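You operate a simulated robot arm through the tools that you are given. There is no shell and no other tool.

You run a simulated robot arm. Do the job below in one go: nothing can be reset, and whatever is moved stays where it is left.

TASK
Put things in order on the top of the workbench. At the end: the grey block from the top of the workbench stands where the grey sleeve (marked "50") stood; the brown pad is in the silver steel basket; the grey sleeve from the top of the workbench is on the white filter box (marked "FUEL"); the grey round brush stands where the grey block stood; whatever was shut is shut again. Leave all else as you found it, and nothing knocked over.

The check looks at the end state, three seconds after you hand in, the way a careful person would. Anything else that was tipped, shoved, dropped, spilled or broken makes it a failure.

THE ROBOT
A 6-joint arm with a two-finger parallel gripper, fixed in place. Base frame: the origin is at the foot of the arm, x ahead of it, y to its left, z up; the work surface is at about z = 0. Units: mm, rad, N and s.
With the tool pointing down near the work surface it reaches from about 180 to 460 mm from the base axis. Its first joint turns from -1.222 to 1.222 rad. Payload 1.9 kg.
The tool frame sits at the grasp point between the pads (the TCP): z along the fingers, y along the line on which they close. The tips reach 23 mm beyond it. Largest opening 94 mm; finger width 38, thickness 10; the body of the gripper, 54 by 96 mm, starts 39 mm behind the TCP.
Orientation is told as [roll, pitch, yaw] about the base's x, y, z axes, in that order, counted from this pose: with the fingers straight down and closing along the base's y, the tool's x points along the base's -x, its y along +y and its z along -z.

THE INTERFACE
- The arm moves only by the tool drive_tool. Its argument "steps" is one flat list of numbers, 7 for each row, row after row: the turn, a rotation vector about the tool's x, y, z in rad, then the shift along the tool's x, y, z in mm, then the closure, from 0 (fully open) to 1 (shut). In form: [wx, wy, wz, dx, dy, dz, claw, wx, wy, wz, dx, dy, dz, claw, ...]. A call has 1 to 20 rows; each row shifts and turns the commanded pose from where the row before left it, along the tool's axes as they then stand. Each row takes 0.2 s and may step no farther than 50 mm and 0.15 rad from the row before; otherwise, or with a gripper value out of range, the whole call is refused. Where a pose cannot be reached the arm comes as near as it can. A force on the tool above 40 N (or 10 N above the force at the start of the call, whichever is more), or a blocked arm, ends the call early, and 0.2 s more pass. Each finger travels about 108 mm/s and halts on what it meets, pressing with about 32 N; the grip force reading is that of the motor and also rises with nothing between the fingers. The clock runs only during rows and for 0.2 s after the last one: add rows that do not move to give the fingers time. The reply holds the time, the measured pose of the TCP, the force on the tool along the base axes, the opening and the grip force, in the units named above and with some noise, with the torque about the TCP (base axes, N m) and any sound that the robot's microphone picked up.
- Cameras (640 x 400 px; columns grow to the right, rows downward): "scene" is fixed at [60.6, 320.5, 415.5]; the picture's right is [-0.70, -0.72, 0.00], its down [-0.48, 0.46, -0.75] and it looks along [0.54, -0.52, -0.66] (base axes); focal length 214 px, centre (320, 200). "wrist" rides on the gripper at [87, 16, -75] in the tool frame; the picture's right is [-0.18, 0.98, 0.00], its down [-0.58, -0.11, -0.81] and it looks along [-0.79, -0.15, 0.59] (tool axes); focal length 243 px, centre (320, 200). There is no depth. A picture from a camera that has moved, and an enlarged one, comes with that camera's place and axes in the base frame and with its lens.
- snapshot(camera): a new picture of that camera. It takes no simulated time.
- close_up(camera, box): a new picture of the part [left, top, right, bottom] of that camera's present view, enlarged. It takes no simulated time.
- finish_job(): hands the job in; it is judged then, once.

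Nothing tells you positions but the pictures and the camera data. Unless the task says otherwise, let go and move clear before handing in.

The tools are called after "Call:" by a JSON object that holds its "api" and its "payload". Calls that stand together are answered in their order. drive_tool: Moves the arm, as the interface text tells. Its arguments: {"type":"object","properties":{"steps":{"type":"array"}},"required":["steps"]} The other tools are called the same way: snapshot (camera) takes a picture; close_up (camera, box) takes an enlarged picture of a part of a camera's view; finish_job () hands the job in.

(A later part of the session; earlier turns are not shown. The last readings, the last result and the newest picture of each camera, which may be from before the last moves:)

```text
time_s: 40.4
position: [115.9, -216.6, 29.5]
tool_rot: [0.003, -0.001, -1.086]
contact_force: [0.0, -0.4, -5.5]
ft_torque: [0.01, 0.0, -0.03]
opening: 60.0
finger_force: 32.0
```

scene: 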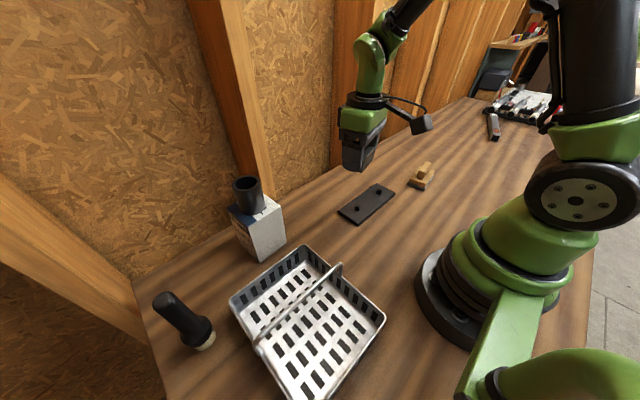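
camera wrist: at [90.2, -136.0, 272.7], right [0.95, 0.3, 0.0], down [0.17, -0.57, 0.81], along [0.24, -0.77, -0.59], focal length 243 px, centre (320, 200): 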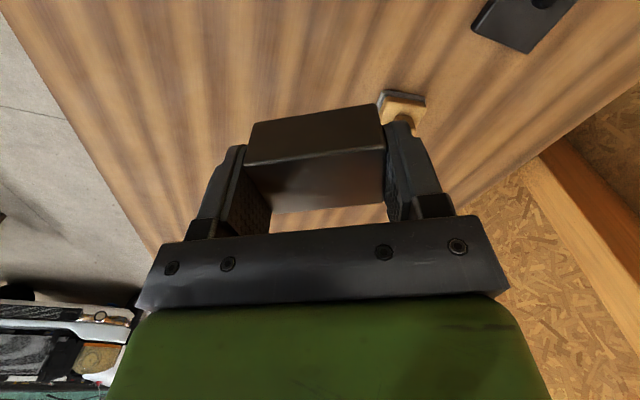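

Call:
{"api": "drive_tool", "payload": {"steps": [0, 0, 0, 0, 0, 1, 1, 0, 0, 0, 0, 0, 0, 1, 0, 0, 0, 0, 0, 0, 1, 0, 0, 0, 0, 0, 0, 1]}}

Call:
{"api": "close_up", "payload": {"camera": "scene", "box": [420, 175, 490, 225]}}

Call:
{"api": "snapshot", "payload": {"camera": "wrist"}}

```text
time_s: 41.4
position: [118.1, -215.3, 29.4]
tool_rot: [0.003, -0.001, -1.085]
contact_force: [-0.9, -0.6, -5.7]
ft_torque: [-0.04, 0.01, -0.02]
opening: 60.0
finger_force: 31.8
```

```text
8.00 times, centred on (455, 200) of scene
camera zoom: at [60.6, 320.5, 415.6], right [-0.7, -0.72, 0.0], down [-0.48, 0.46, -0.75], along [0.54, -0.52, -0.66], focal length 1716 px, centre (-760, 200)
```

zoom: 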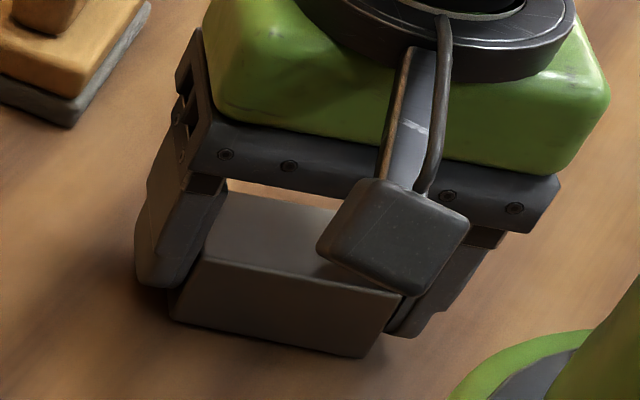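

```text
taken
camera wrist: at [91.5, -132.3, 102.4], right [0.96, 0.3, 0.0], down [0.17, -0.57, 0.81], along [0.24, -0.77, -0.59], focal length 243 px, centre (320, 200)
```

wrist: 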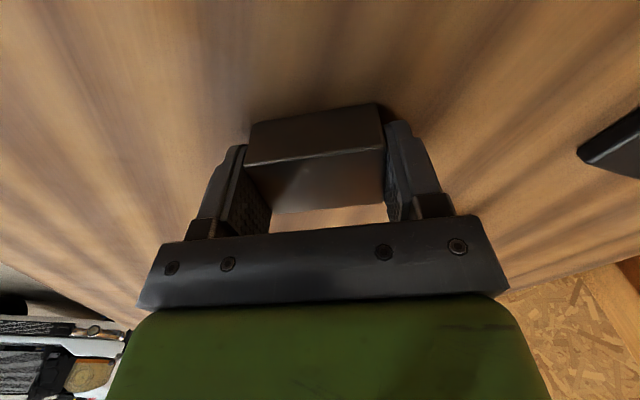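

Call:
{"api": "drive_tool", "payload": {"steps": [0, 0, 0, 0, 0, 0, 1, 0, 0, 0, 0, 0, 0, 1, 0, 0, 0, 0, 0, 0, 1]}}

Call:
{"api": "drive_tool", "payload": {"steps": [0, 0, 0, 0, 0, 0, 1]}}

Call:
{"api": "drive_tool", "payload": {"steps": [0, 0, 0, 0, 0, 0, 1]}}

```text
time_s: 42.2
position: [118.2, -216.5, 28.8]
tool_rot: [0.003, -0.001, -1.086]
contact_force: [-0.3, 0.4, -6.0]
ft_torque: [0.03, -0.02, -0.01]
opening: 59.6
finger_force: 31.7
```

```text
time_s: 42.6
position: [117.8, -216.5, 28.6]
tool_rot: [0.003, 0.0, -1.084]
contact_force: [-0.4, -0.5, -5.1]
ft_torque: [-0.02, -0.01, -0.02]
opening: 59.7
finger_force: 31.9
```

```text
time_s: 43.0
position: [117.0, -216.0, 28.7]
tool_rot: [0.004, 0.001, -1.087]
contact_force: [0.0, -0.4, -5.2]
ft_torque: [-0.02, -0.01, 0.03]
opening: 60.0
finger_force: 32.2
```

Call:
{"api": "drive_tool", "payload": {"steps": [0, 0, 0, 0, 0, 1.5, 1, 0, 0, 0, 0, 0, 0, 1]}}

Call:
{"api": "drive_tool", "payload": {"steps": [0, 0, 0, 0, 0, 0, 1]}}

```text
time_s: 43.6
position: [117.3, -216.8, 27.5]
tool_rot: [0.006, 0.001, -1.086]
contact_force: [-0.3, 2.4, 0.3]
ft_torque: [-0.14, 0.09, -0.07]
opening: 60.2
finger_force: 32.6
```

```text
time_s: 44.0
position: [118.9, -217.0, 26.9]
tool_rot: [0.004, 0.001, -1.087]
contact_force: [-0.3, 1.9, 1.6]
ft_torque: [-0.2, 0.13, -0.04]
opening: 59.7
finger_force: 31.6
```

The block now rests on the bench with almost no load on the tool. I'll release it and rise.

Call:
{"api": "drive_tool", "payload": {"steps": [0, 0, 0, 0, 0, 0, 0.33, 0, 0, 0, 0, 0, 0, 0.25, 0, 0, 0, 0, 0, 0, 0.1, 0, 0, 0, 0, 0, 0, 0.0, 0, 0, 0, 0, 0, -15, 0, 0, 0, 0, 0, 0, -30, 0, 0, 0, 0, 0, 0, -35, 0, 0, 0, 0, 0, 0, -40, 0, 0, 0, 0, 0, 0, 0, 0]}}

Call:
{"api": "close_up", "payload": {"camera": "wrist", "box": [200, 0, 440, 150]}}

Call:
{"api": "snapshot", "payload": {"camera": "scene"}}

```text
time_s: 46.0
position: [117.6, -219.8, 145.9]
tool_rot: [0.005, 0.001, -1.086]
contact_force: [0.2, -0.5, -0.1]
ft_torque: [0.02, 0.0, 0.03]
opening: 94.0
finger_force: 0.1
```

```text
2.67 times, centred on (320, 75) of wrist
camera zoom: at [91.2, -134.5, 220.4], right [0.96, 0.3, 0.0], down [0.17, -0.57, 0.81], along [0.24, -0.77, -0.59], focal length 647 px, centre (320, 533)
```

zoom: 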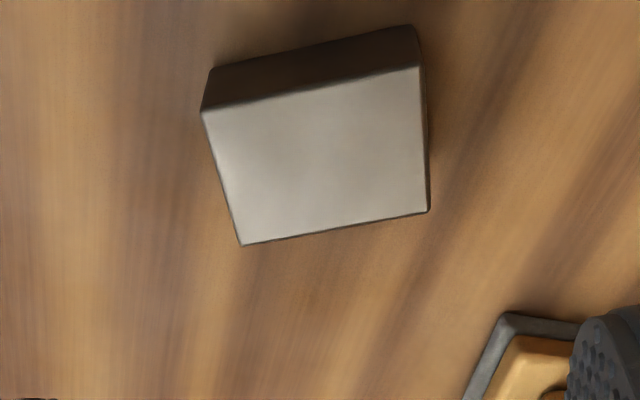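

```text
taken
```

scene: 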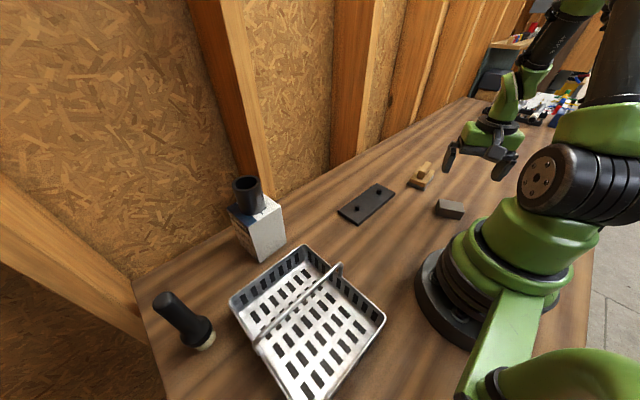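

The block stands at (117.3, -218.5), where the sleeve was. Next is the brown pad, so I'll move above it with the fingers set across its handle.

Call:
{"api": "drive_tool", "payload": {"steps": [0, 0, 0.1213, 0, 0, -10, 0, 0, 0, 0.1213, 0, 0, -10, 0, 0, 0, 0.1213, 0, 0, -10, 0, 0, 0, 0, -19.8, 21.8, -4, 0, 0, 0, 0, -19.8, 21.8, -4, 0, 0, 0, 0, -19.8, 21.8, -4, 0, 0, 0, 0, -19.8, 21.8, -4, 0, 0, 0, 0, -19.8, 21.8, -4, 0, 0, 0, 0, 0, 0, 0, 0]}}

Call:
{"api": "snapshot", "payload": {"camera": "wrist"}}

Call:
{"api": "close_up", "payload": {"camera": "wrist", "box": [200, 0, 440, 150]}}

```text
time_s: 48.0
position: [240.2, -301.7, 194.0]
tool_rot: [0.003, 0.001, -1.447]
contact_force: [0.9, -0.6, 0.5]
ft_torque: [0.02, -0.02, -0.01]
opening: 94.0
finger_force: 0.1
```

```text
taken
camera wrist: at [244.6, -213.5, 268.1], right [1.0, -0.06, 0.0], down [-0.04, -0.59, 0.8], along [-0.05, -0.8, -0.59], focal length 243 px, centre (320, 200)
```

wrist: 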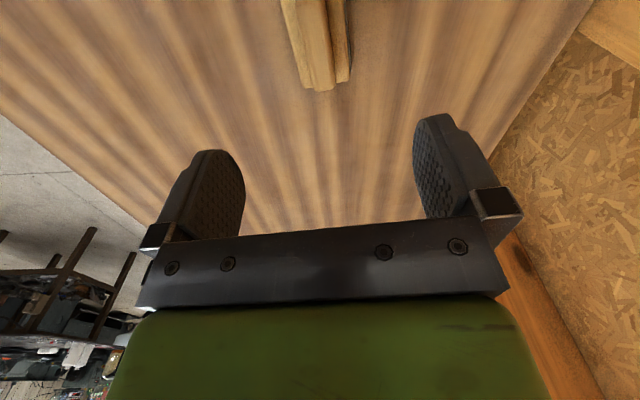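

```text
2.67 times, centred on (320, 75) of wrist
camera zoom: at [244.6, -213.5, 268.1], right [1.0, -0.06, 0.0], down [-0.04, -0.59, 0.8], along [-0.05, -0.8, -0.59], focal length 647 px, centre (320, 533)
```

zoom: 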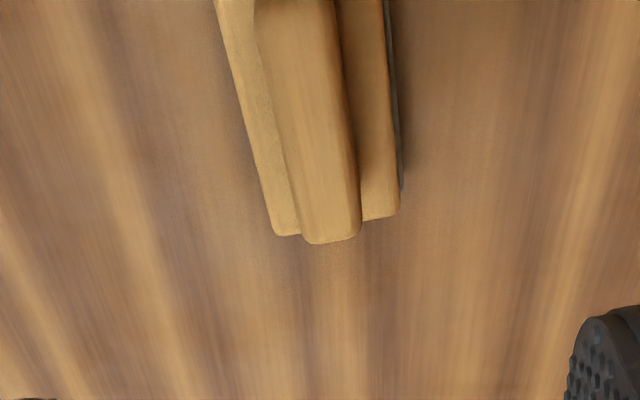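

Call:
{"api": "drive_tool", "payload": {"steps": [0, 0, 0, 20, 0, 0, 0, 0, 0, 0, 20, 0, 0, 0, 0, 0, 0, 0, 0, 0, 0]}}

Call:
{"api": "close_up", "payload": {"camera": "wrist", "box": [200, 0, 440, 150]}}

```text
time_s: 48.8
position: [232.3, -260.9, 193.4]
tool_rot: [0.003, 0.002, -1.449]
contact_force: [-0.2, 0.4, 0.1]
ft_torque: [-0.01, -0.01, 0.02]
opening: 94.1
finger_force: 0.1
```

```text
2.67 times, centred on (320, 75) of wrist
camera zoom: at [238.5, -173.4, 268.2], right [1.0, -0.06, 0.0], down [-0.04, -0.59, 0.81], along [-0.05, -0.8, -0.59], focal length 647 px, centre (320, 533)
```

zoom: 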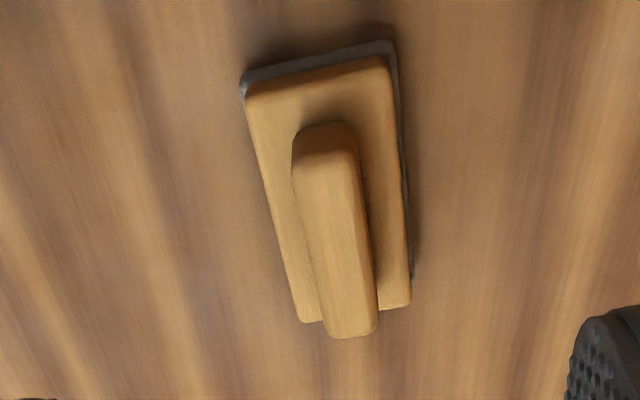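

The pad is about 48 x 91 mm at (236.4, -301.7), with a handle about 22 mm wide lying along the tool's x. I'll centre over it and come down partway.

Call:
{"api": "drive_tool", "payload": {"steps": [0, 0, 0, -20.5, -0.45, 10, 0, 0, 0, 0, -20.5, -0.45, 10, 0, 0, 0, 0, 0, 0, 25, 0, 0, 0, 0, 0, 0, 25, 0, 0, 0, 0, 0, 0, 25, 0, 0, 0, 0, 0, 0, 15, 0, 0, 0, 0, 0, 0, 10, 0, 0, 0, 0, 0, 0, 0, 0]}}

Call:
{"api": "snapshot", "payload": {"camera": "wrist"}}

Call:
{"api": "close_up", "payload": {"camera": "scene", "box": [370, 120, 490, 200]}}

```text
time_s: 50.6
position: [237.0, -305.1, 76.3]
tool_rot: [0.004, 0.003, -1.449]
contact_force: [0.5, 0.8, -0.1]
ft_torque: [0.02, -0.02, 0.02]
opening: 94.0
finger_force: 0.1
```

```text
taken
camera wrist: at [242.3, -216.8, 150.7], right [1.0, -0.06, 0.0], down [-0.04, -0.59, 0.81], along [-0.05, -0.8, -0.59], focal length 243 px, centre (320, 200)
```

wrist: 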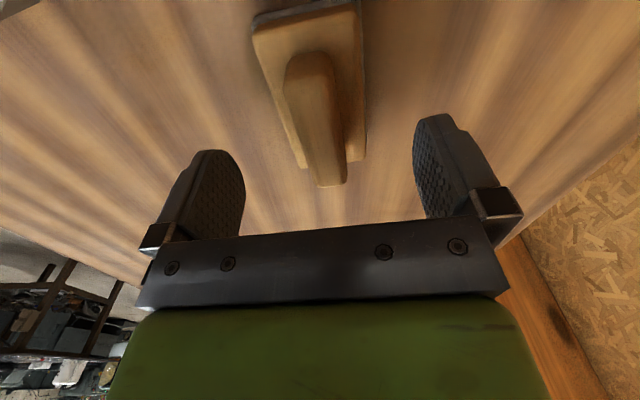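

```text
5.00 times, centred on (430, 160) of scene
camera zoom: at [60.6, 320.5, 415.5], right [-0.7, -0.72, 0.0], down [-0.48, 0.46, -0.75], along [0.54, -0.52, -0.66], focal length 1072 px, centre (-230, 400)
```

zoom: 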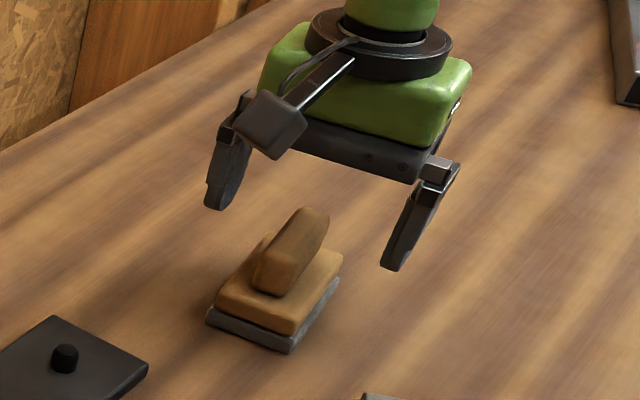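

Call:
{"api": "drive_tool", "payload": {"steps": [0, 0, 0, 1.5, 0.3, 10, 0, 0, 0, 0, 0, 0, 8, 0, 0, 0, 0, 0, 0, 5, 0, 0, 0, 0, 0, 0, 3, 0, 0, 0, 0, 0, 0, 0, 0]}}

Call:
{"api": "close_up", "payload": {"camera": "scene", "box": [380, 130, 460, 190]}}

Call:
{"api": "snapshot", "payload": {"camera": "wrist"}}

```text
time_s: 51.8
position: [236.6, -304.0, 51.2]
tool_rot: [0.003, 0.002, -1.449]
contact_force: [0.3, 0.5, 0.3]
ft_torque: [0.02, 0.01, 0.02]
opening: 93.8
finger_force: 0.1
```

```text
6.67 times, centred on (420, 160) of scene
camera zoom: at [60.6, 320.5, 415.5], right [-0.7, -0.72, 0.0], down [-0.48, 0.46, -0.75], along [0.54, -0.52, -0.66], focal length 1430 px, centre (-347, 467)
```

zoom: 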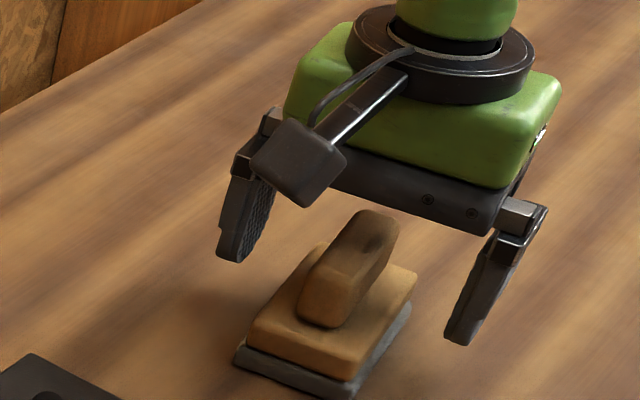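

```text
taken
camera wrist: at [242.0, -215.2, 124.5], right [1.0, -0.06, 0.0], down [-0.04, -0.59, 0.81], along [-0.05, -0.8, -0.59], focal length 243 px, centre (320, 200)
```

wrist: 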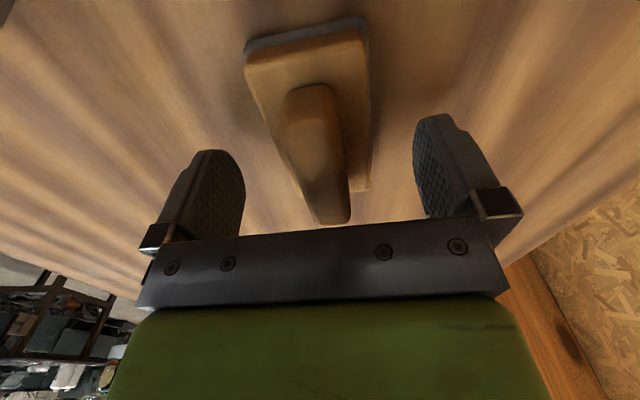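

Call:
{"api": "drive_tool", "payload": {"steps": [0, 0, 0, 0, 0, -2, 0, 0, 0, 0, 0, 0, 0, 0.3, 0, 0, 0, 0, 0, 0, 0.6, 0, 0, 0, 0, 0, 0, 1, 0, 0, 0, 0, 0, 0, 1, 0, 0, 0, 0, 0, 0, 1]}}

Call:
{"api": "close_up", "payload": {"camera": "scene", "box": [380, 130, 460, 190]}}

Call:
{"api": "snapshot", "payload": {"camera": "wrist"}}

```text
time_s: 53.2
position: [235.9, -301.8, 53.1]
tool_rot: [0.003, 0.001, -1.449]
contact_force: [1.0, 0.4, 3.4]
ft_torque: [-0.03, 0.04, -0.05]
opening: 21.4
finger_force: 32.1
```

```text
6.67 times, centred on (420, 160) of scene
camera zoom: at [60.6, 320.5, 415.5], right [-0.7, -0.72, 0.0], down [-0.48, 0.46, -0.75], along [0.54, -0.52, -0.66], focal length 1430 px, centre (-347, 467)
```

zoom: 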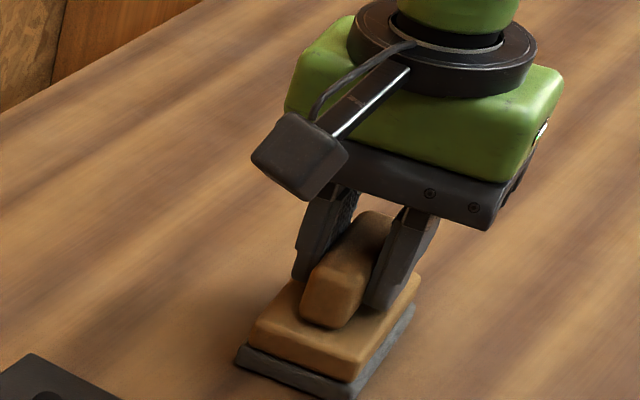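

```text
taken
camera wrist: at [242.1, -214.9, 127.4], right [1.0, -0.06, 0.0], down [-0.04, -0.59, 0.81], along [-0.05, -0.8, -0.59], focal length 243 px, centre (320, 200)
```

wrist: 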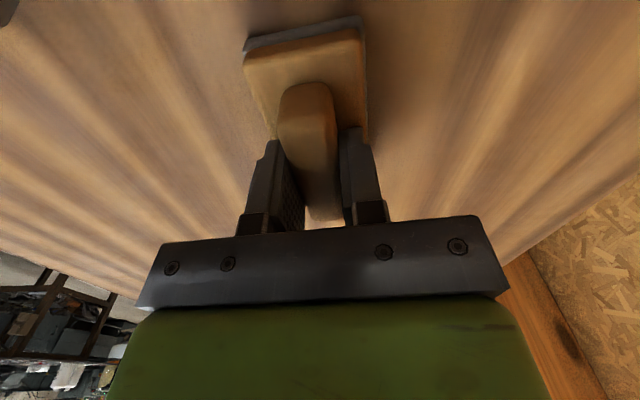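

The pad's handle is gripped. I'll lift it, carry it toward the middle, and then study the basket.

Call:
{"api": "drive_tool", "payload": {"steps": [0, 0, 0, 0, 0, -5, 1, 0, 0, 0, 0, 0, -15, 1, 0, 0, 0, 0, 0, -30, 1, 0, 0, 0, 0, 0, -35, 1, 0, 0, 0, 0, 0, -35, 1, 0, 0, 0, 0, 0, -35, 1, 0, 0, 0, 0, 0, -35, 1, 0, 0, 0, 0, 0, -15, 1]}}

Call:
{"api": "snapshot", "payload": {"camera": "wrist"}}

Call:
{"api": "close_up", "payload": {"camera": "scene", "box": [220, 230, 400, 350]}}

Call:
{"api": "close_up", "payload": {"camera": "scene", "box": [220, 290, 400, 400]}}

```text
time_s: 55.0
position: [237.8, -303.7, 259.5]
tool_rot: [0.002, 0.002, -1.448]
contact_force: [0.4, 0.7, -0.6]
ft_torque: [-0.03, -0.01, -0.07]
opening: 21.6
finger_force: 32.2
```

```text
taken
camera wrist: at [242.7, -214.9, 333.4], right [1.0, -0.06, 0.0], down [-0.04, -0.59, 0.8], along [-0.05, -0.8, -0.59], focal length 243 px, centre (320, 200)
```

wrist: 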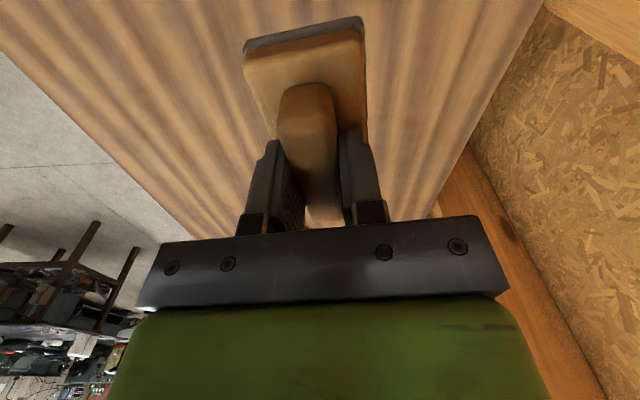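

```text
3.33 times, centred on (310, 290) of scene
camera zoom: at [60.6, 320.5, 415.6], right [-0.7, -0.72, 0.0], down [-0.48, 0.46, -0.75], along [0.54, -0.52, -0.66], focal length 715 px, centre (353, -100)
```

zoom: 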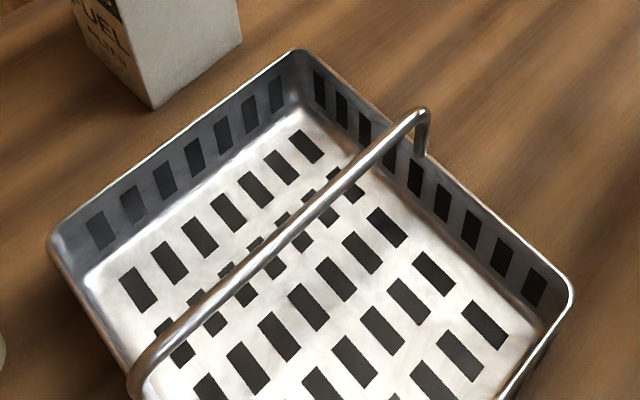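

```text
3.56 times, centred on (310, 345) of scene
camera zoom: at [60.6, 320.5, 415.6], right [-0.7, -0.72, 0.0], down [-0.48, 0.46, -0.75], along [0.54, -0.52, -0.66], focal length 763 px, centre (356, -316)
```

zoom: 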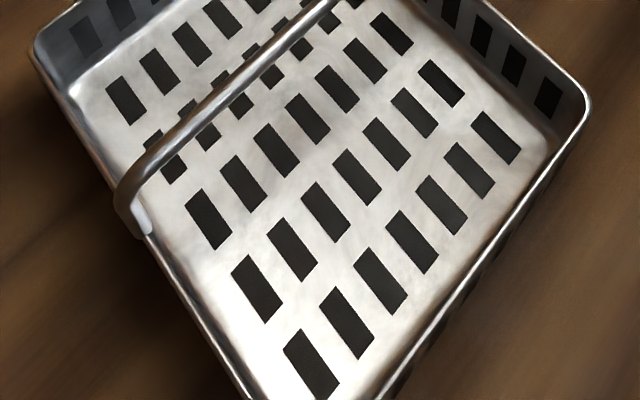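

The pad is light and well held. The basket rim looks to span x≈81..273, y≈157..323 at z≈57, with a fixed hoop at x≈177 up to z≈104. I'll carry the pad to the middle and turn the wrist to view the basket better before choosing the spot.

Call:
{"api": "drive_tool", "payload": {"steps": [0, 0, 0, 32.8, 8.87, 0, 1, 0, 0, 0, 32.8, 8.87, 0, 1, 0, 0, 0, 32.8, 8.87, 0, 1, 0, 0, 0, 32.8, 8.87, 0, 1, 0, 0, 0, 32.8, 8.87, 0, 1, 0, 0, 0, 32.8, 8.87, 0, 1, 0, 0, 0, 32.8, 8.87, 0, 1, 0, 0, 0, 32.8, 8.87, 0, 1, 0, 0, 0, 32.8, 8.87, 0, 1, 0, 0, -0.1448, 0, 0, 0, 1, 0, 0, -0.1448, 0, 0, 0, 1, 0, 0, -0.1448, 0, 0, 0, 1, 0, 0, -0.1448, 0, 0, 0, 1, 0, 0, -0.1448, 0, 0, 0, 1, 0, 0, -0.1448, 0, 0, 0, 1, 0, 0, -0.1448, 0, 0, 0, 1, 0, 0, -0.1448, 0, 0, 0, 1, 0, 0, -0.1448, 0, 0, 0, 1, 0, 0, -0.1448, 0, 0, 0, 1]}}

Call:
{"api": "drive_tool", "payload": {"steps": [0, 0, -0.15, 0, 0, 0, 1, 0, 0, -0.15, 0, 0, 0, 1, 0, 0, -0.15, 0, 0, 0, 1, 0, 0, -0.15, 0, 0, 0, 1, 0, 0, -0.15, 0, 0, 0, 1, 0, 0, -0.15, 0, 0, 0, 1, 0, 0, -0.15, 0, 0, 0, 1, 0, 0, -0.15, 0, 0, 0, 1, 0, 0, 0, 0, 0, 0, 1]}}

Call:
{"api": "snapshot", "payload": {"camera": "wrist"}}

Call:
{"api": "snapshot", "payload": {"camera": "scene"}}

```text
time_s: 59.0
position: [280.9, 0.2, 257.6]
tool_rot: [0.002, -0.004, 0.002]
contact_force: [0.1, 0.2, -0.3]
ft_torque: [0.02, 0.01, -0.01]
opening: 21.4
finger_force: 32.3
```

```text
time_s: 61.0
position: [280.1, 0.3, 259.5]
tool_rot: [-0.002, -0.003, 1.202]
contact_force: [0.7, 0.4, -0.3]
ft_torque: [0.02, 0.01, 0.0]
opening: 21.6
finger_force: 32.0
```

```text
taken
camera wrist: at [233.5, -74.7, 332.0], right [-0.85, 0.53, 0.0], down [0.31, 0.5, 0.81], along [0.43, 0.69, -0.59], focal length 243 px, centre (320, 200)
```

wrist: 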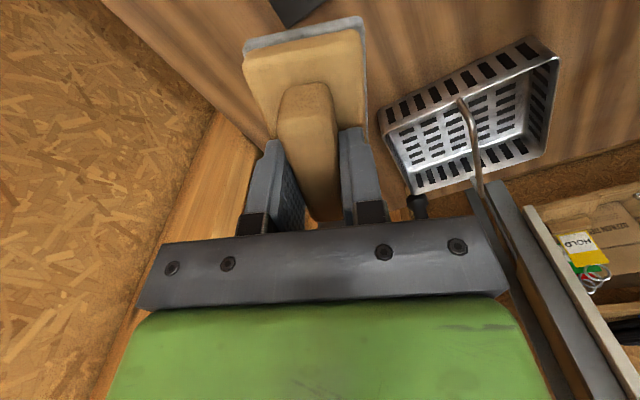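

```text
taken
```

scene: 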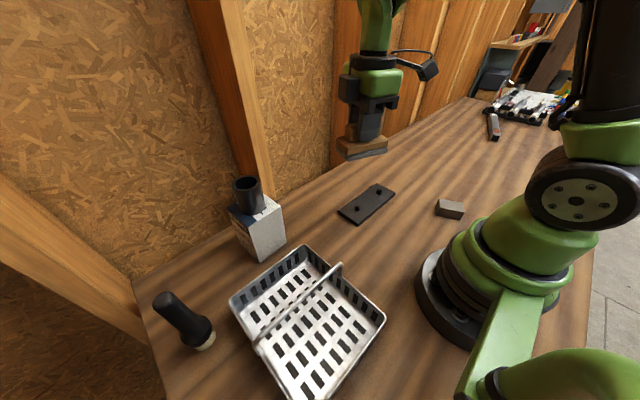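

Call:
{"api": "close_up", "payload": {"camera": "wrist", "box": [365, 20, 575, 220]}}

```text
2.00 times, centred on (470, 120) of wrist
camera zoom: at [233.5, -74.7, 332.0], right [-0.85, 0.53, 0.0], down [0.31, 0.5, 0.81], along [0.43, 0.69, -0.59], focal length 485 px, centre (20, 360)
```

zoom: 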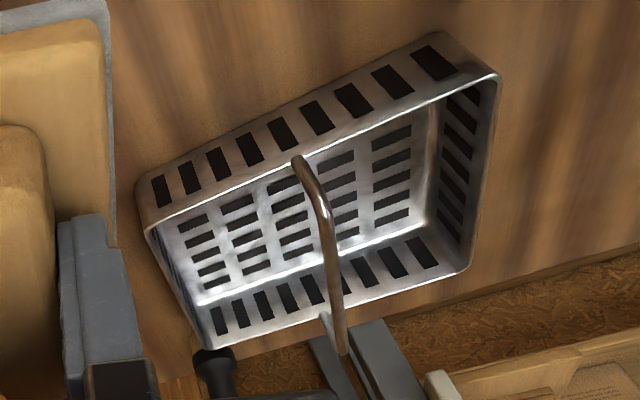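

The basket is measured: inner floor x≈83–271, y≈162–317, rim z≈57, hoop at x≈177 reaching z≈104. The pad fits in the far half with its long side along y, so I'll turn the wrist to yaw π/2 and go above (237.5, 240).

Call:
{"api": "drive_tool", "payload": {"steps": [0, 0, -0.123, 0, 0, 0, 1, 0, 0, -0.123, 0, 0, 0, 1, 0, 0, -0.123, 0, 0, 0, 1, 0, 0, 0, -30, 5.35, 0, 1, 0, 0, 0, -30, 5.35, 0, 1, 0, 0, 0, -30, 5.35, 0, 1, 0, 0, 0, -30, 5.35, 0, 1, 0, 0, 0, -30, 5.35, 0, 1, 0, 0, 0, -30, 5.35, 0, 1, 0, 0, 0, -30, 5.35, 0, 1, 0, 0, 0, -30, 5.35, 0, 1, 0, 0, 0, 0, 0, 0, 1]}}

Call:
{"api": "snapshot", "payload": {"camera": "wrist"}}

Call:
{"api": "snapshot", "payload": {"camera": "scene"}}

```text
time_s: 63.6
position: [235.1, 242.1, 257.8]
tool_rot: [-0.001, -0.001, 1.567]
contact_force: [0.5, 0.5, -0.9]
ft_torque: [0.0, -0.01, -0.02]
opening: 21.6
finger_force: 32.0
```

```text
taken
camera wrist: at [220.0, 153.8, 330.9], right [-0.98, 0.19, 0.0], down [0.11, 0.58, 0.81], along [0.15, 0.79, -0.59], focal length 243 px, centre (320, 200)
```

wrist: 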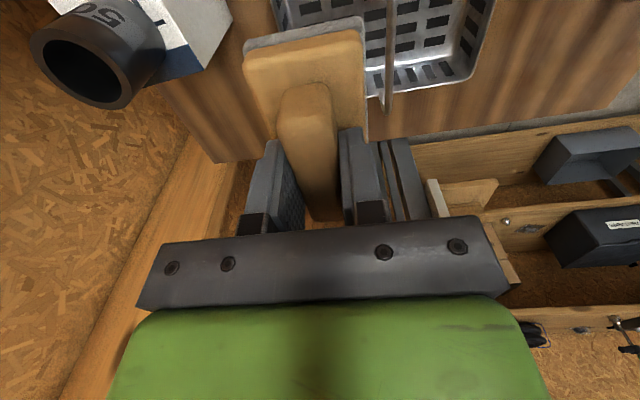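

```text
taken
```

scene: 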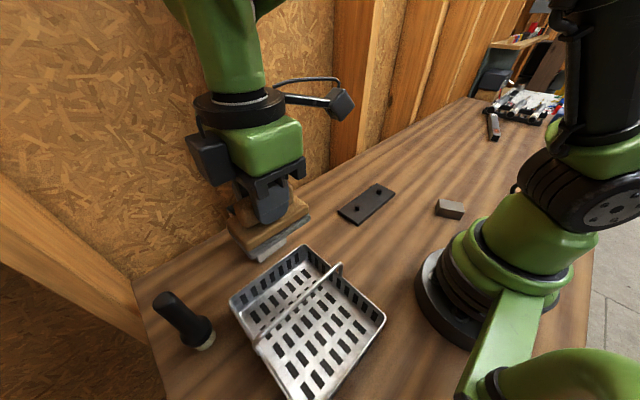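

Call:
{"api": "drive_tool", "payload": {"steps": [0, 0, 0, 0, -2.0, 25, 1, 0, 0, 0, 0, 0, 25, 1, 0, 0, 0, 0, 0, 25, 1, 0, 0, 0, 0, 0, 20, 1, 0, 0, 0, 0, 0, 13, 1, 0, 0, 0, 0, 0, 0, 1, 0, 0, 0, 0, 0, 0, 1]}}

Call:
{"api": "snapshot", "payload": {"camera": "wrist"}}

Call:
{"api": "close_up", "payload": {"camera": "scene", "box": [190, 180, 400, 380]}}

```text
time_s: 65.2
position: [241.4, 240.4, 150.2]
tool_rot: [-0.003, -0.003, 1.566]
contact_force: [-0.8, 0.0, -0.4]
ft_torque: [0.03, 0.01, 0.05]
opening: 21.4
finger_force: 32.0
```

```text
taken
camera wrist: at [223.9, 154.3, 224.9], right [-0.98, 0.19, 0.0], down [0.11, 0.58, 0.81], along [0.15, 0.79, -0.59], focal length 243 px, centre (320, 200)
```

wrist: 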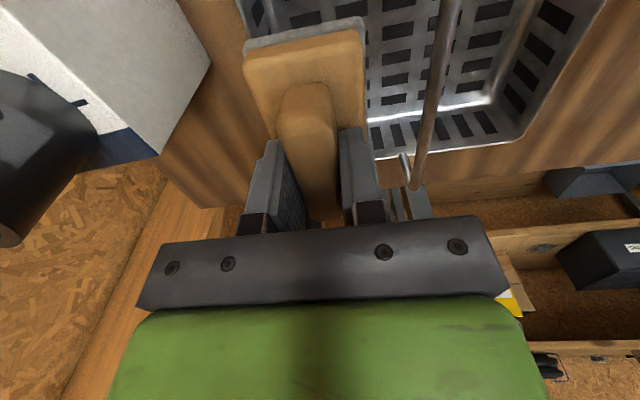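

```text
2.00 times, centred on (295, 280) of scene
camera zoom: at [60.6, 320.5, 415.5], right [-0.7, -0.72, 0.0], down [-0.48, 0.46, -0.75], along [0.54, -0.52, -0.66], focal length 429 px, centre (370, 40)
```

zoom: 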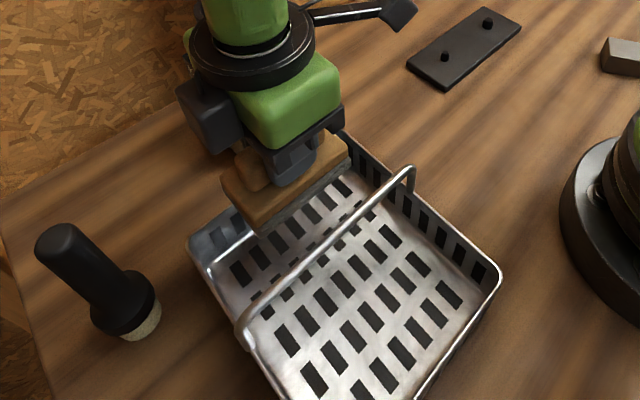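

The relative view puts the hoop about 61 mm from the tool axis (the body's half width is 48) and the pad clear of the far wall. I'll lower it into the basket.

Call:
{"api": "drive_tool", "payload": {"steps": [0, 0, 0, 0, 0, 15, 1, 0, 0, 0, 0, 0, 18, 1, 0, 0, 0, 0, 0, 15, 1, 0, 0, 0, 0, 0, 12, 1, 0, 0, 0, 0, 0, 10, 1, 0, 0, 0, 0, 0, 0, 1]}}

Call:
{"api": "snapshot", "payload": {"camera": "wrist"}}

Call:
{"api": "close_up", "payload": {"camera": "scene", "box": [190, 180, 400, 380]}}

```text
time_s: 66.6
position: [240.8, 241.6, 81.0]
tool_rot: [-0.004, -0.001, 1.568]
contact_force: [-0.1, -0.1, -1.3]
ft_torque: [-0.01, 0.0, 0.02]
opening: 21.5
finger_force: 31.1
```

```text
taken
camera wrist: at [224.5, 155.1, 155.5], right [-0.98, 0.19, 0.0], down [0.11, 0.58, 0.81], along [0.15, 0.79, -0.59], focal length 243 px, centre (320, 200)
```

wrist: 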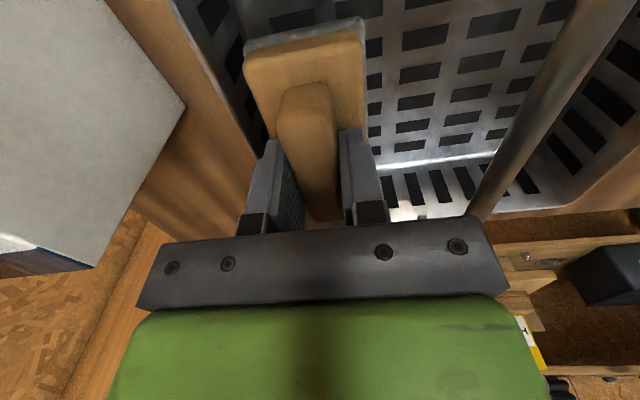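

```text
2.00 times, centred on (295, 280) of scene
camera zoom: at [60.6, 320.5, 415.5], right [-0.7, -0.72, 0.0], down [-0.48, 0.46, -0.75], along [0.54, -0.52, -0.66], focal length 429 px, centre (370, 40)
```

zoom: 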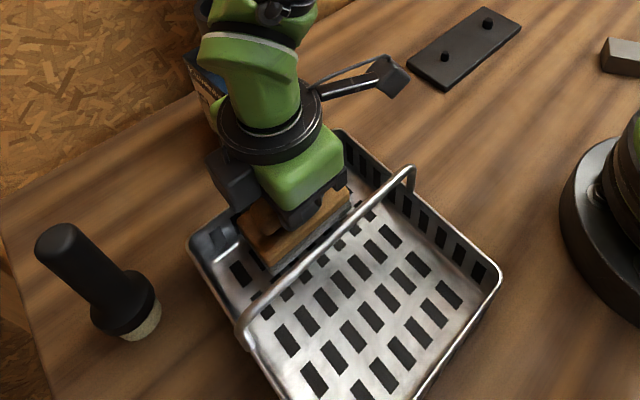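

Call:
{"api": "drive_tool", "payload": {"steps": [0, 0, 0, 0, 0, 9, 1, 0, 0, 0, 0, 0, 6, 1, 0, 0, 0, 0, 0, 4, 1, 0, 0, 0, 0, 0, 2, 1, 0, 0, 0, 0, 0, 0, 1]}}

Call:
{"api": "drive_tool", "payload": {"steps": [0, 0, 0, 0, 0, 1.5, 1, 0, 0, 0, 0, 0, 0, 1]}}

```text
time_s: 67.8
position: [241.3, 239.1, 60.6]
tool_rot: [-0.002, -0.002, 1.567]
contact_force: [-0.1, -0.3, -0.8]
ft_torque: [0.0, 0.01, -0.03]
opening: 21.5
finger_force: 32.2
```

```text
time_s: 68.4
position: [241.6, 241.1, 58.3]
tool_rot: [-0.002, 0.0, 1.567]
contact_force: [-0.8, 0.2, -1.0]
ft_torque: [0.02, -0.01, 0.0]
opening: 21.5
finger_force: 31.8
```

Call:
{"api": "drive_tool", "payload": {"steps": [0, 0, 0, 0, 0, 1.2, 1, 0, 0, 0, 0, 0, 0, 1]}}

Call:
{"api": "snapshot", "payload": {"camera": "wrist"}}

Call:
{"api": "close_up", "payload": {"camera": "scene", "box": [220, 210, 360, 330]}}

```text
time_s: 69.0
position: [239.9, 240.9, 58.2]
tool_rot: [-0.002, -0.001, 1.567]
contact_force: [-2.3, -2.9, 10.8]
ft_torque: [-0.78, 0.14, -0.05]
opening: 21.3
finger_force: 31.4
```

```text
taken
camera wrist: at [223.3, 154.2, 131.0], right [-0.98, 0.19, 0.0], down [0.11, 0.58, 0.81], along [0.15, 0.79, -0.59], focal length 243 px, centre (320, 200)
```

wrist: 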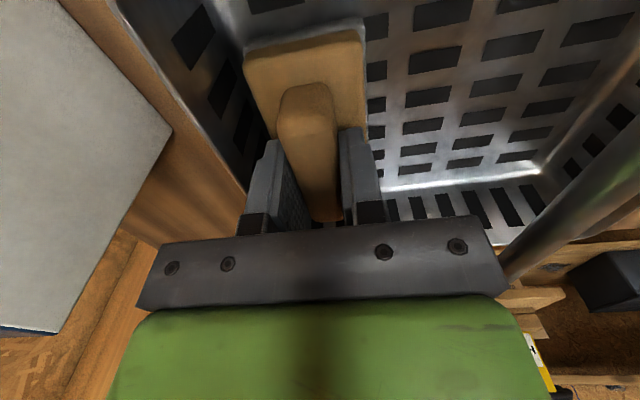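

```text
3.33 times, centred on (290, 270) of scene
camera zoom: at [60.6, 320.5, 415.6], right [-0.7, -0.72, 0.0], down [-0.48, 0.46, -0.75], along [0.54, -0.52, -0.66], focal length 715 px, centre (420, -33)
```

zoom: 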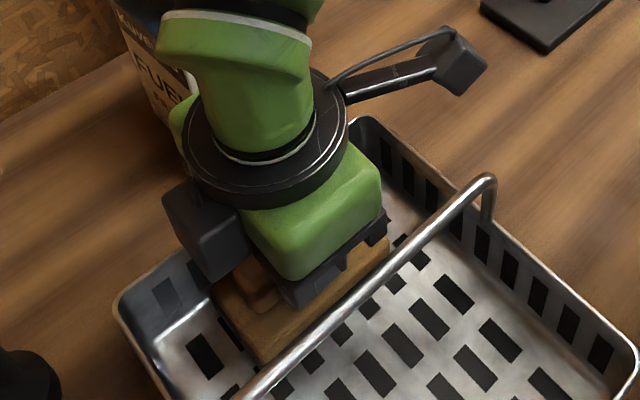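

The pad touches the basket floor (about 11 N). I'll ease off slightly and open only a little, so the fingers stay off the wall.

Call:
{"api": "drive_tool", "payload": {"steps": [0, 0, 0, 0, 0, -0.8, 1, 0, 0, 0, 0, 0, 0, 1]}}

Call:
{"api": "drive_tool", "payload": {"steps": [0, 0, 0, 0, 0, 0, 0.74, 0, 0, 0, 0, 0, 0, 0.7, 0, 0, 0, 0, 0, 0, 0.66, 0, 0, 0, 0, 0, 0, 0.66]}}

Call:
{"api": "snapshot", "payload": {"camera": "wrist"}}

```text
time_s: 69.6
position: [240.2, 241.3, 57.2]
tool_rot: [-0.002, -0.002, 1.569]
contact_force: [-3.0, -0.7, 5.3]
ft_torque: [-0.32, 0.15, -0.11]
opening: 21.4
finger_force: 32.4
```

```text
time_s: 70.6
position: [240.6, 240.2, 57.4]
tool_rot: [0.0, -0.002, 1.567]
contact_force: [-0.8, 0.5, 0.3]
ft_torque: [0.0, -0.01, 0.01]
opening: 32.1
finger_force: 0.0
```

```text
taken
camera wrist: at [223.9, 154.4, 131.1], right [-0.98, 0.19, 0.0], down [0.11, 0.58, 0.81], along [0.15, 0.79, -0.59], focal length 243 px, centre (320, 200)
```

wrist: 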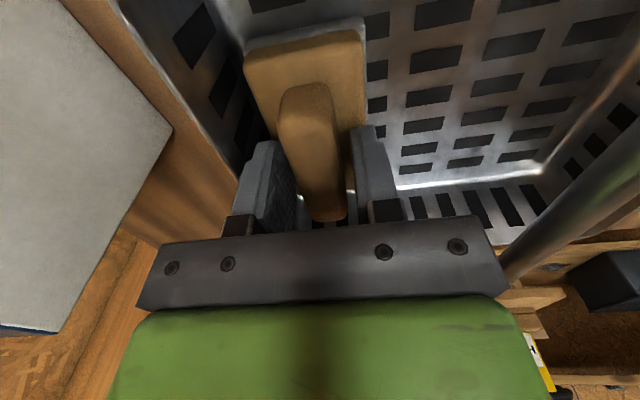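

Call:
{"api": "drive_tool", "payload": {"steps": [0, 0, 0, 0, 0, -8, 0.66, 0, 0, 0, 0, 0, -15, 0.66, 0, 0, 0, 0, 0, -25, 0.66, 0, 0, 0, 0, 0, -30, 0.66, 0, 0, 0, 0, 0, -35, 0.66, 0, 0, 0, 0, 0, -35, 0.5, 0, 0, 0, 0, 0, -35, 0.3, 0, 0, 0, 0, 0, 0, 0]}}

Call:
{"api": "snapshot", "payload": {"camera": "wrist"}}

Call:
{"api": "snapshot", "payload": {"camera": "scene"}}

```text
time_s: 72.4
position: [238.2, 239.8, 237.4]
tool_rot: [-0.002, -0.002, 1.569]
contact_force: [0.3, -0.3, -0.4]
ft_torque: [0.03, 0.0, -0.01]
opening: 94.1
finger_force: 0.1
```

```text
taken
camera wrist: at [222.3, 153.1, 311.7], right [-0.98, 0.19, 0.0], down [0.11, 0.58, 0.81], along [0.15, 0.79, -0.59], focal length 243 px, centre (320, 200)
```

wrist: 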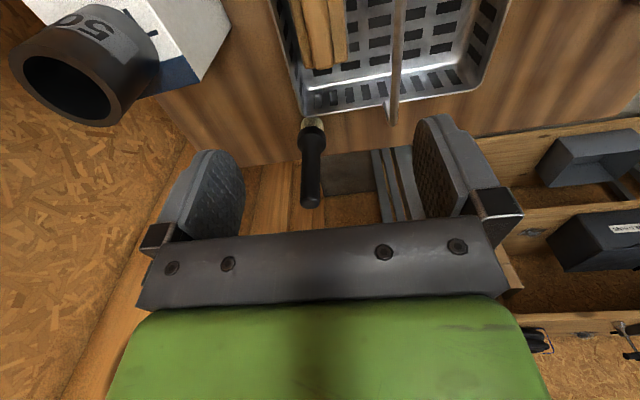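

```text
taken
```

scene: 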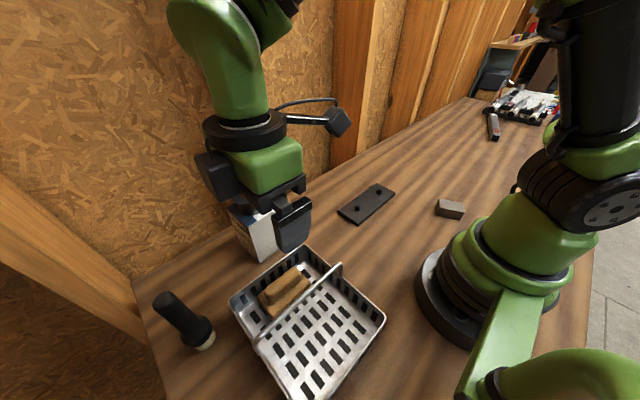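

The pad sits flat in the basket. The brush is last, so I'll take a close look at it.

Call:
{"api": "close_up", "payload": {"camera": "wrist", "box": [260, 90, 380, 220]}}

Call:
{"api": "close_up", "payload": {"camera": "scene", "box": [215, 230, 355, 340]}}

```text
3.08 times, centred on (320, 155) of wrist
camera zoom: at [222.3, 153.1, 311.7], right [-0.98, 0.19, 0.0], down [0.11, 0.58, 0.81], along [0.15, 0.79, -0.59], focal length 746 px, centre (320, 338)
```

zoom: 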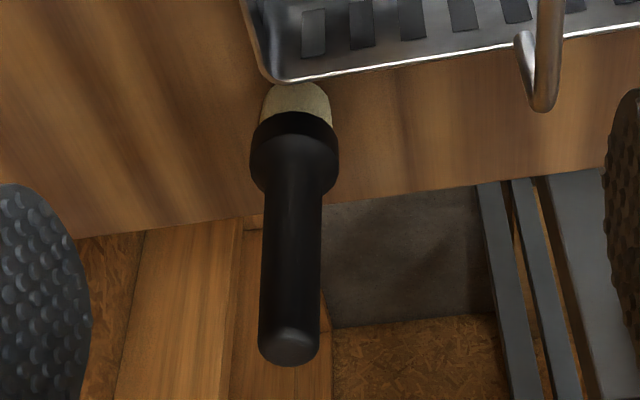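

```text
3.64 times, centred on (285, 285) of scene
camera zoom: at [60.6, 320.5, 415.5], right [-0.7, -0.72, 0.0], down [-0.48, 0.46, -0.75], along [0.54, -0.52, -0.66], focal length 780 px, centre (447, -109)
```

zoom: 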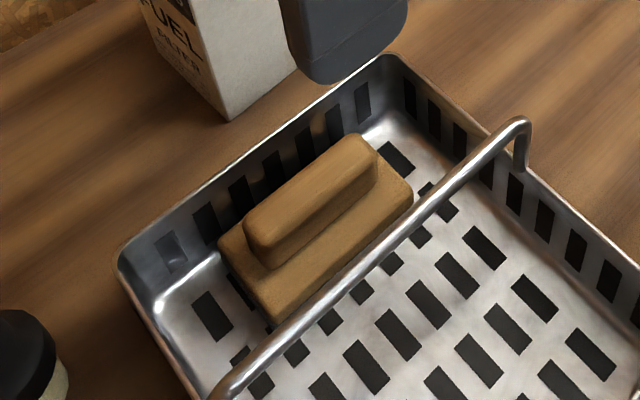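

The brush is near (277, 380): handle about 24 mm thick up to z≈143, collar about 42 mm wide near z≈30. That's about 470 mm from the base, so I'll line up with its azimuth and test my reach above it.

Call:
{"api": "drive_tool", "payload": {"steps": [0, 0, 0.1256, 0, 0, 0, 0, 0, 0, 0.1256, 0, 0, 0, 0, 0, 0, 0.1256, 0, 0, 0, 0, 0, 0, 0.1256, 0, 0, 0, 0, 0, 0, 0.1256, 0, 0, 0, 0, 0, 0, 0, 0, 0, 0, 0]}}

Call:
{"api": "snapshot", "payload": {"camera": "wrist"}}

```text
time_s: 73.8
position: [240.5, 239.4, 240.8]
tool_rot: [0.0, -0.004, 0.937]
contact_force: [0.0, -0.7, -0.7]
ft_torque: [0.02, -0.02, -0.01]
opening: 93.7
finger_force: 0.1
```

```text
taken
camera wrist: at [175.6, 179.8, 314.4], right [-0.68, 0.73, 0.0], down [0.43, 0.4, 0.81], along [0.59, 0.55, -0.59], focal length 243 px, centre (320, 200)
```

wrist: 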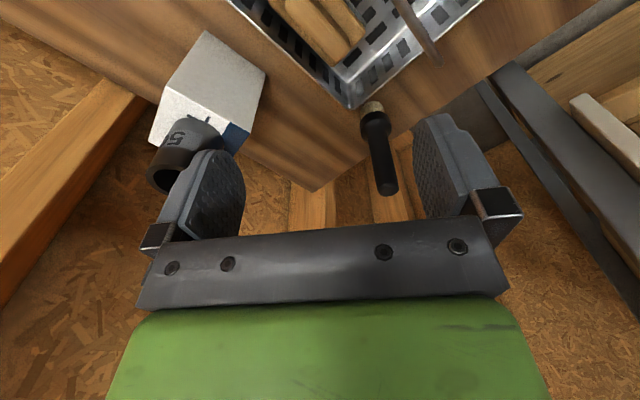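

Call:
{"api": "drive_tool", "payload": {"steps": [0, 0, 0, -21, 13.4, 0, 0, 0, 0, 0, -21, 13.4, 0, 0, 0, 0, 0, -21, 13.4, 0, 0, 0, 0, 0, -21, 13.4, 0, 0, 0, 0, 0, -25, 0, 0, 0, 0, 0, 0, -25, 0, 0, 0, 0, 0, 0, 0, 0, 0, 0, 0, 0, 0, 0, 0, 0, 0]}}

Call:
{"api": "snapshot", "payload": {"camera": "wrist"}}

Call:
{"api": "snapshot", "payload": {"camera": "scene"}}

```text
time_s: 75.6
position: [263.3, 357.9, 240.1]
tool_rot: [0.0, -0.005, 0.94]
contact_force: [0.3, 0.1, 0.9]
ft_torque: [-0.01, -0.01, 0.01]
opening: 94.1
finger_force: 0.0
out of reach, approached as far as the arm can: row 6
```

```text
taken
camera wrist: at [198.3, 297.8, 314.2], right [-0.68, 0.73, 0.0], down [0.43, 0.4, 0.81], along [0.59, 0.55, -0.59], focal length 243 px, centre (320, 200)
```

wrist: 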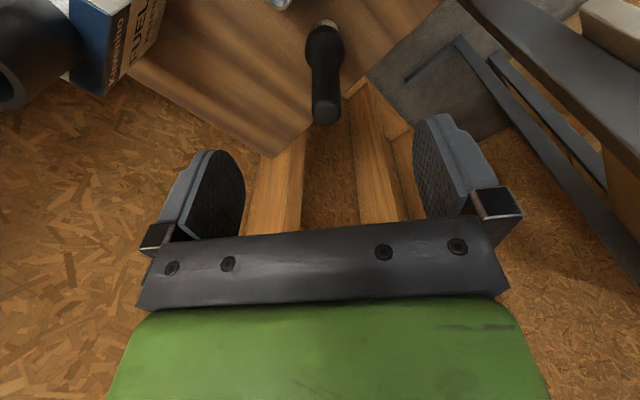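

```text
taken
```

scene: 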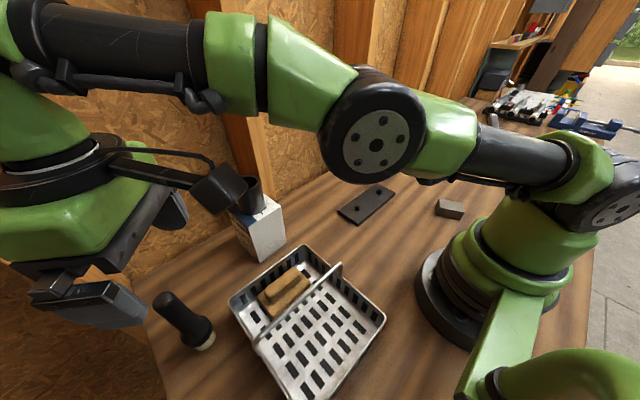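

At z=240 the arm only reaches r≈444 with the tool vertical. I'll tilt the tool outward by 0.25 rad (brush still upright between the fingers) to gain reach.

Call:
{"api": "drive_tool", "payload": {"steps": [0, -0.125, 0, 0, 0, 0, 0, 0, -0.125, 0, 0, 0, 0, 0, 0, 0, 0, 0, 0, 0, 0, 0, 0, 0, 0, 0, 0, 0]}}

Call:
{"api": "snapshot", "payload": {"camera": "wrist"}}

```text
time_s: 76.6
position: [261.4, 359.4, 241.0]
tool_rot: [0.002, -0.252, 0.939]
contact_force: [-0.9, -0.2, -0.5]
ft_torque: [0.07, 0.03, 0.0]
opening: 94.0
finger_force: 0.1
```

```text
taken
camera wrist: at [187.9, 286.7, 291.6], right [-0.69, 0.72, 0.05], down [0.3, 0.23, 0.93], along [0.66, 0.65, -0.37], focal length 243 px, centre (320, 200)
```

wrist: 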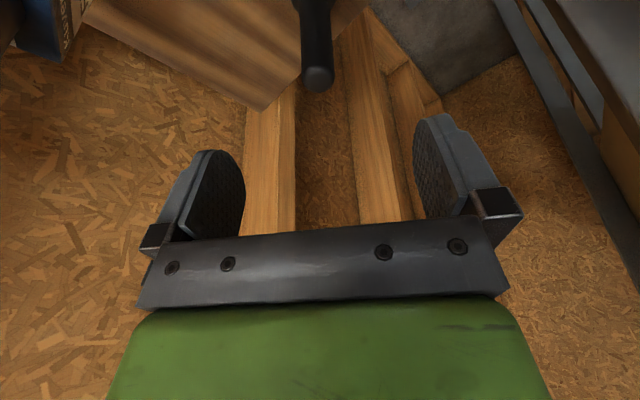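

Call:
{"api": "drive_tool", "payload": {"steps": [0, 0, 0, -3.13, -0.37, 23.5, 0, 0, 0, 0, -3.13, -0.37, 23.5, 0, 0, 0, 0, -3.13, -0.37, 23.5, 0, 0, 0, 0, 0, 0, 0, 0, 0, 0, 0, 0, 0, 0, 0]}}

Call:
{"api": "snapshot", "payload": {"camera": "wrist"}}

Call:
{"api": "snapshot", "payload": {"camera": "scene"}}

```text
time_s: 77.8
position: [277.8, 380.6, 176.4]
tool_rot: [-0.001, -0.253, 0.941]
contact_force: [-0.1, -0.4, 0.3]
ft_torque: [-0.02, -0.01, 0.02]
opening: 94.0
finger_force: 0.1
```

```text
taken
camera wrist: at [203.7, 307.3, 225.9], right [-0.69, 0.72, 0.05], down [0.3, 0.23, 0.93], along [0.66, 0.65, -0.37], focal length 243 px, centre (320, 200)
```

wrist: 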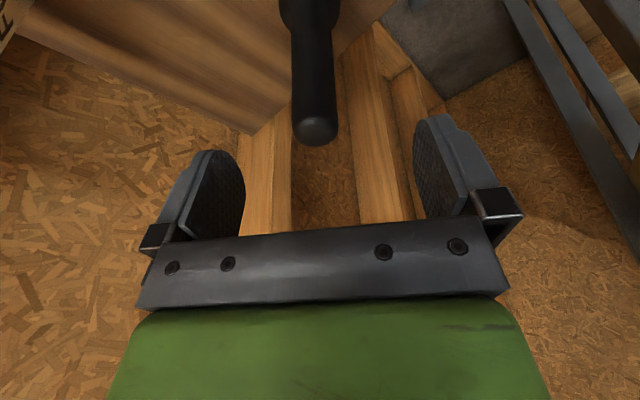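

```text
taken
```

scene: 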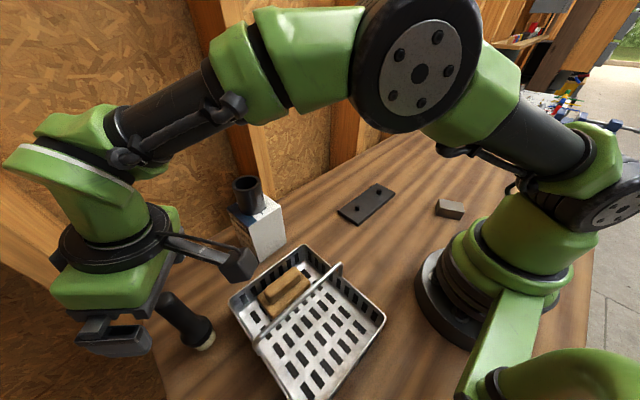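

The handle top would hit the gripper body if I went too low, so I'll stop at TCP z≈118 and check centring there.

Call:
{"api": "drive_tool", "payload": {"steps": [0, 0, 0, 4.35, -0.4, 18.8, 0, 0, 0, 0, 4.35, -0.4, 18.8, 0, 0, 0, 0, 4.35, -0.4, 18.8, 0, 0, 0, 0, 0, 0, 0, 0, 0, 0, 0, 0, 0, 0, 0]}}

Call:
{"api": "snapshot", "payload": {"camera": "wrist"}}

Call:
{"api": "close_up", "payload": {"camera": "scene", "box": [50, 200, 270, 370]}}

```text
time_s: 79.0
position: [279.8, 380.2, 116.2]
tool_rot: [0.0, -0.252, 0.939]
contact_force: [-0.3, -0.4, -0.1]
ft_torque: [0.03, -0.01, 0.01]
opening: 94.2
finger_force: 0.1
```

```text
taken
camera wrist: at [206.0, 307.4, 166.9], right [-0.69, 0.72, 0.05], down [0.3, 0.23, 0.93], along [0.66, 0.65, -0.37], focal length 243 px, centre (320, 200)
```

wrist: 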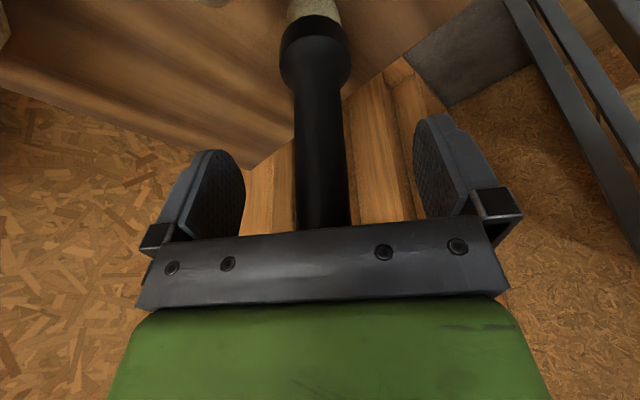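

```text
2.35 times, centred on (160, 285) of scene
camera zoom: at [60.6, 320.5, 415.5], right [-0.7, -0.72, 0.0], down [-0.48, 0.46, -0.75], along [0.54, -0.52, -0.66], focal length 505 px, centre (696, 0)
```

zoom: 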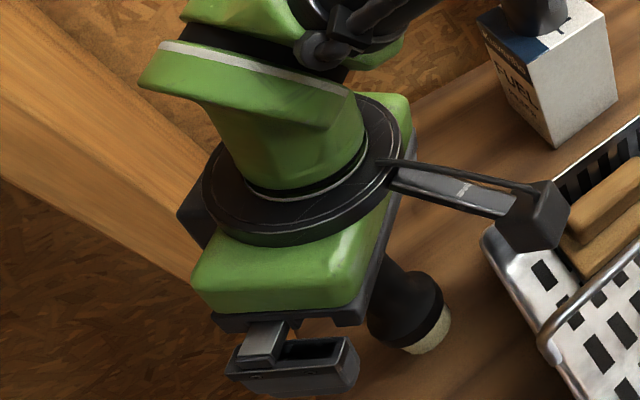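

The handle is almost centred (about 0.7 mm off), so I'll correct that and close gently.

Call:
{"api": "drive_tool", "payload": {"steps": [0, 0, 0, 0, 0.7, 0, 0.2, 0, 0, 0, 0, 0, 0, 0.4, 0, 0, 0, 0, 0, 0, 0.6, 0, 0, 0, 0, 0, 0, 0.66, 0, 0, 0, 0, 0, 0, 0.68, 0, 0, 0, 0, 0, 0, 0.68]}}

Call:
{"api": "close_up", "payload": {"camera": "wrist", "box": [220, 0, 420, 240]}}

```text
time_s: 80.4
position: [278.3, 379.3, 116.8]
tool_rot: [-0.001, -0.254, 0.94]
contact_force: [0.0, -0.2, -0.6]
ft_torque: [0.01, 0.02, 0.02]
opening: 30.0
finger_force: 0.0
```

```text
1.67 times, centred on (320, 120) of wrist
camera zoom: at [205.3, 306.7, 166.6], right [-0.69, 0.72, 0.05], down [0.3, 0.23, 0.93], along [0.66, 0.65, -0.37], focal length 404 px, centre (320, 333)
```

zoom: 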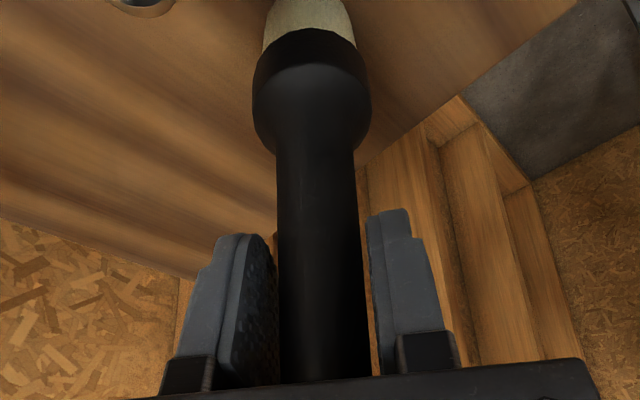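

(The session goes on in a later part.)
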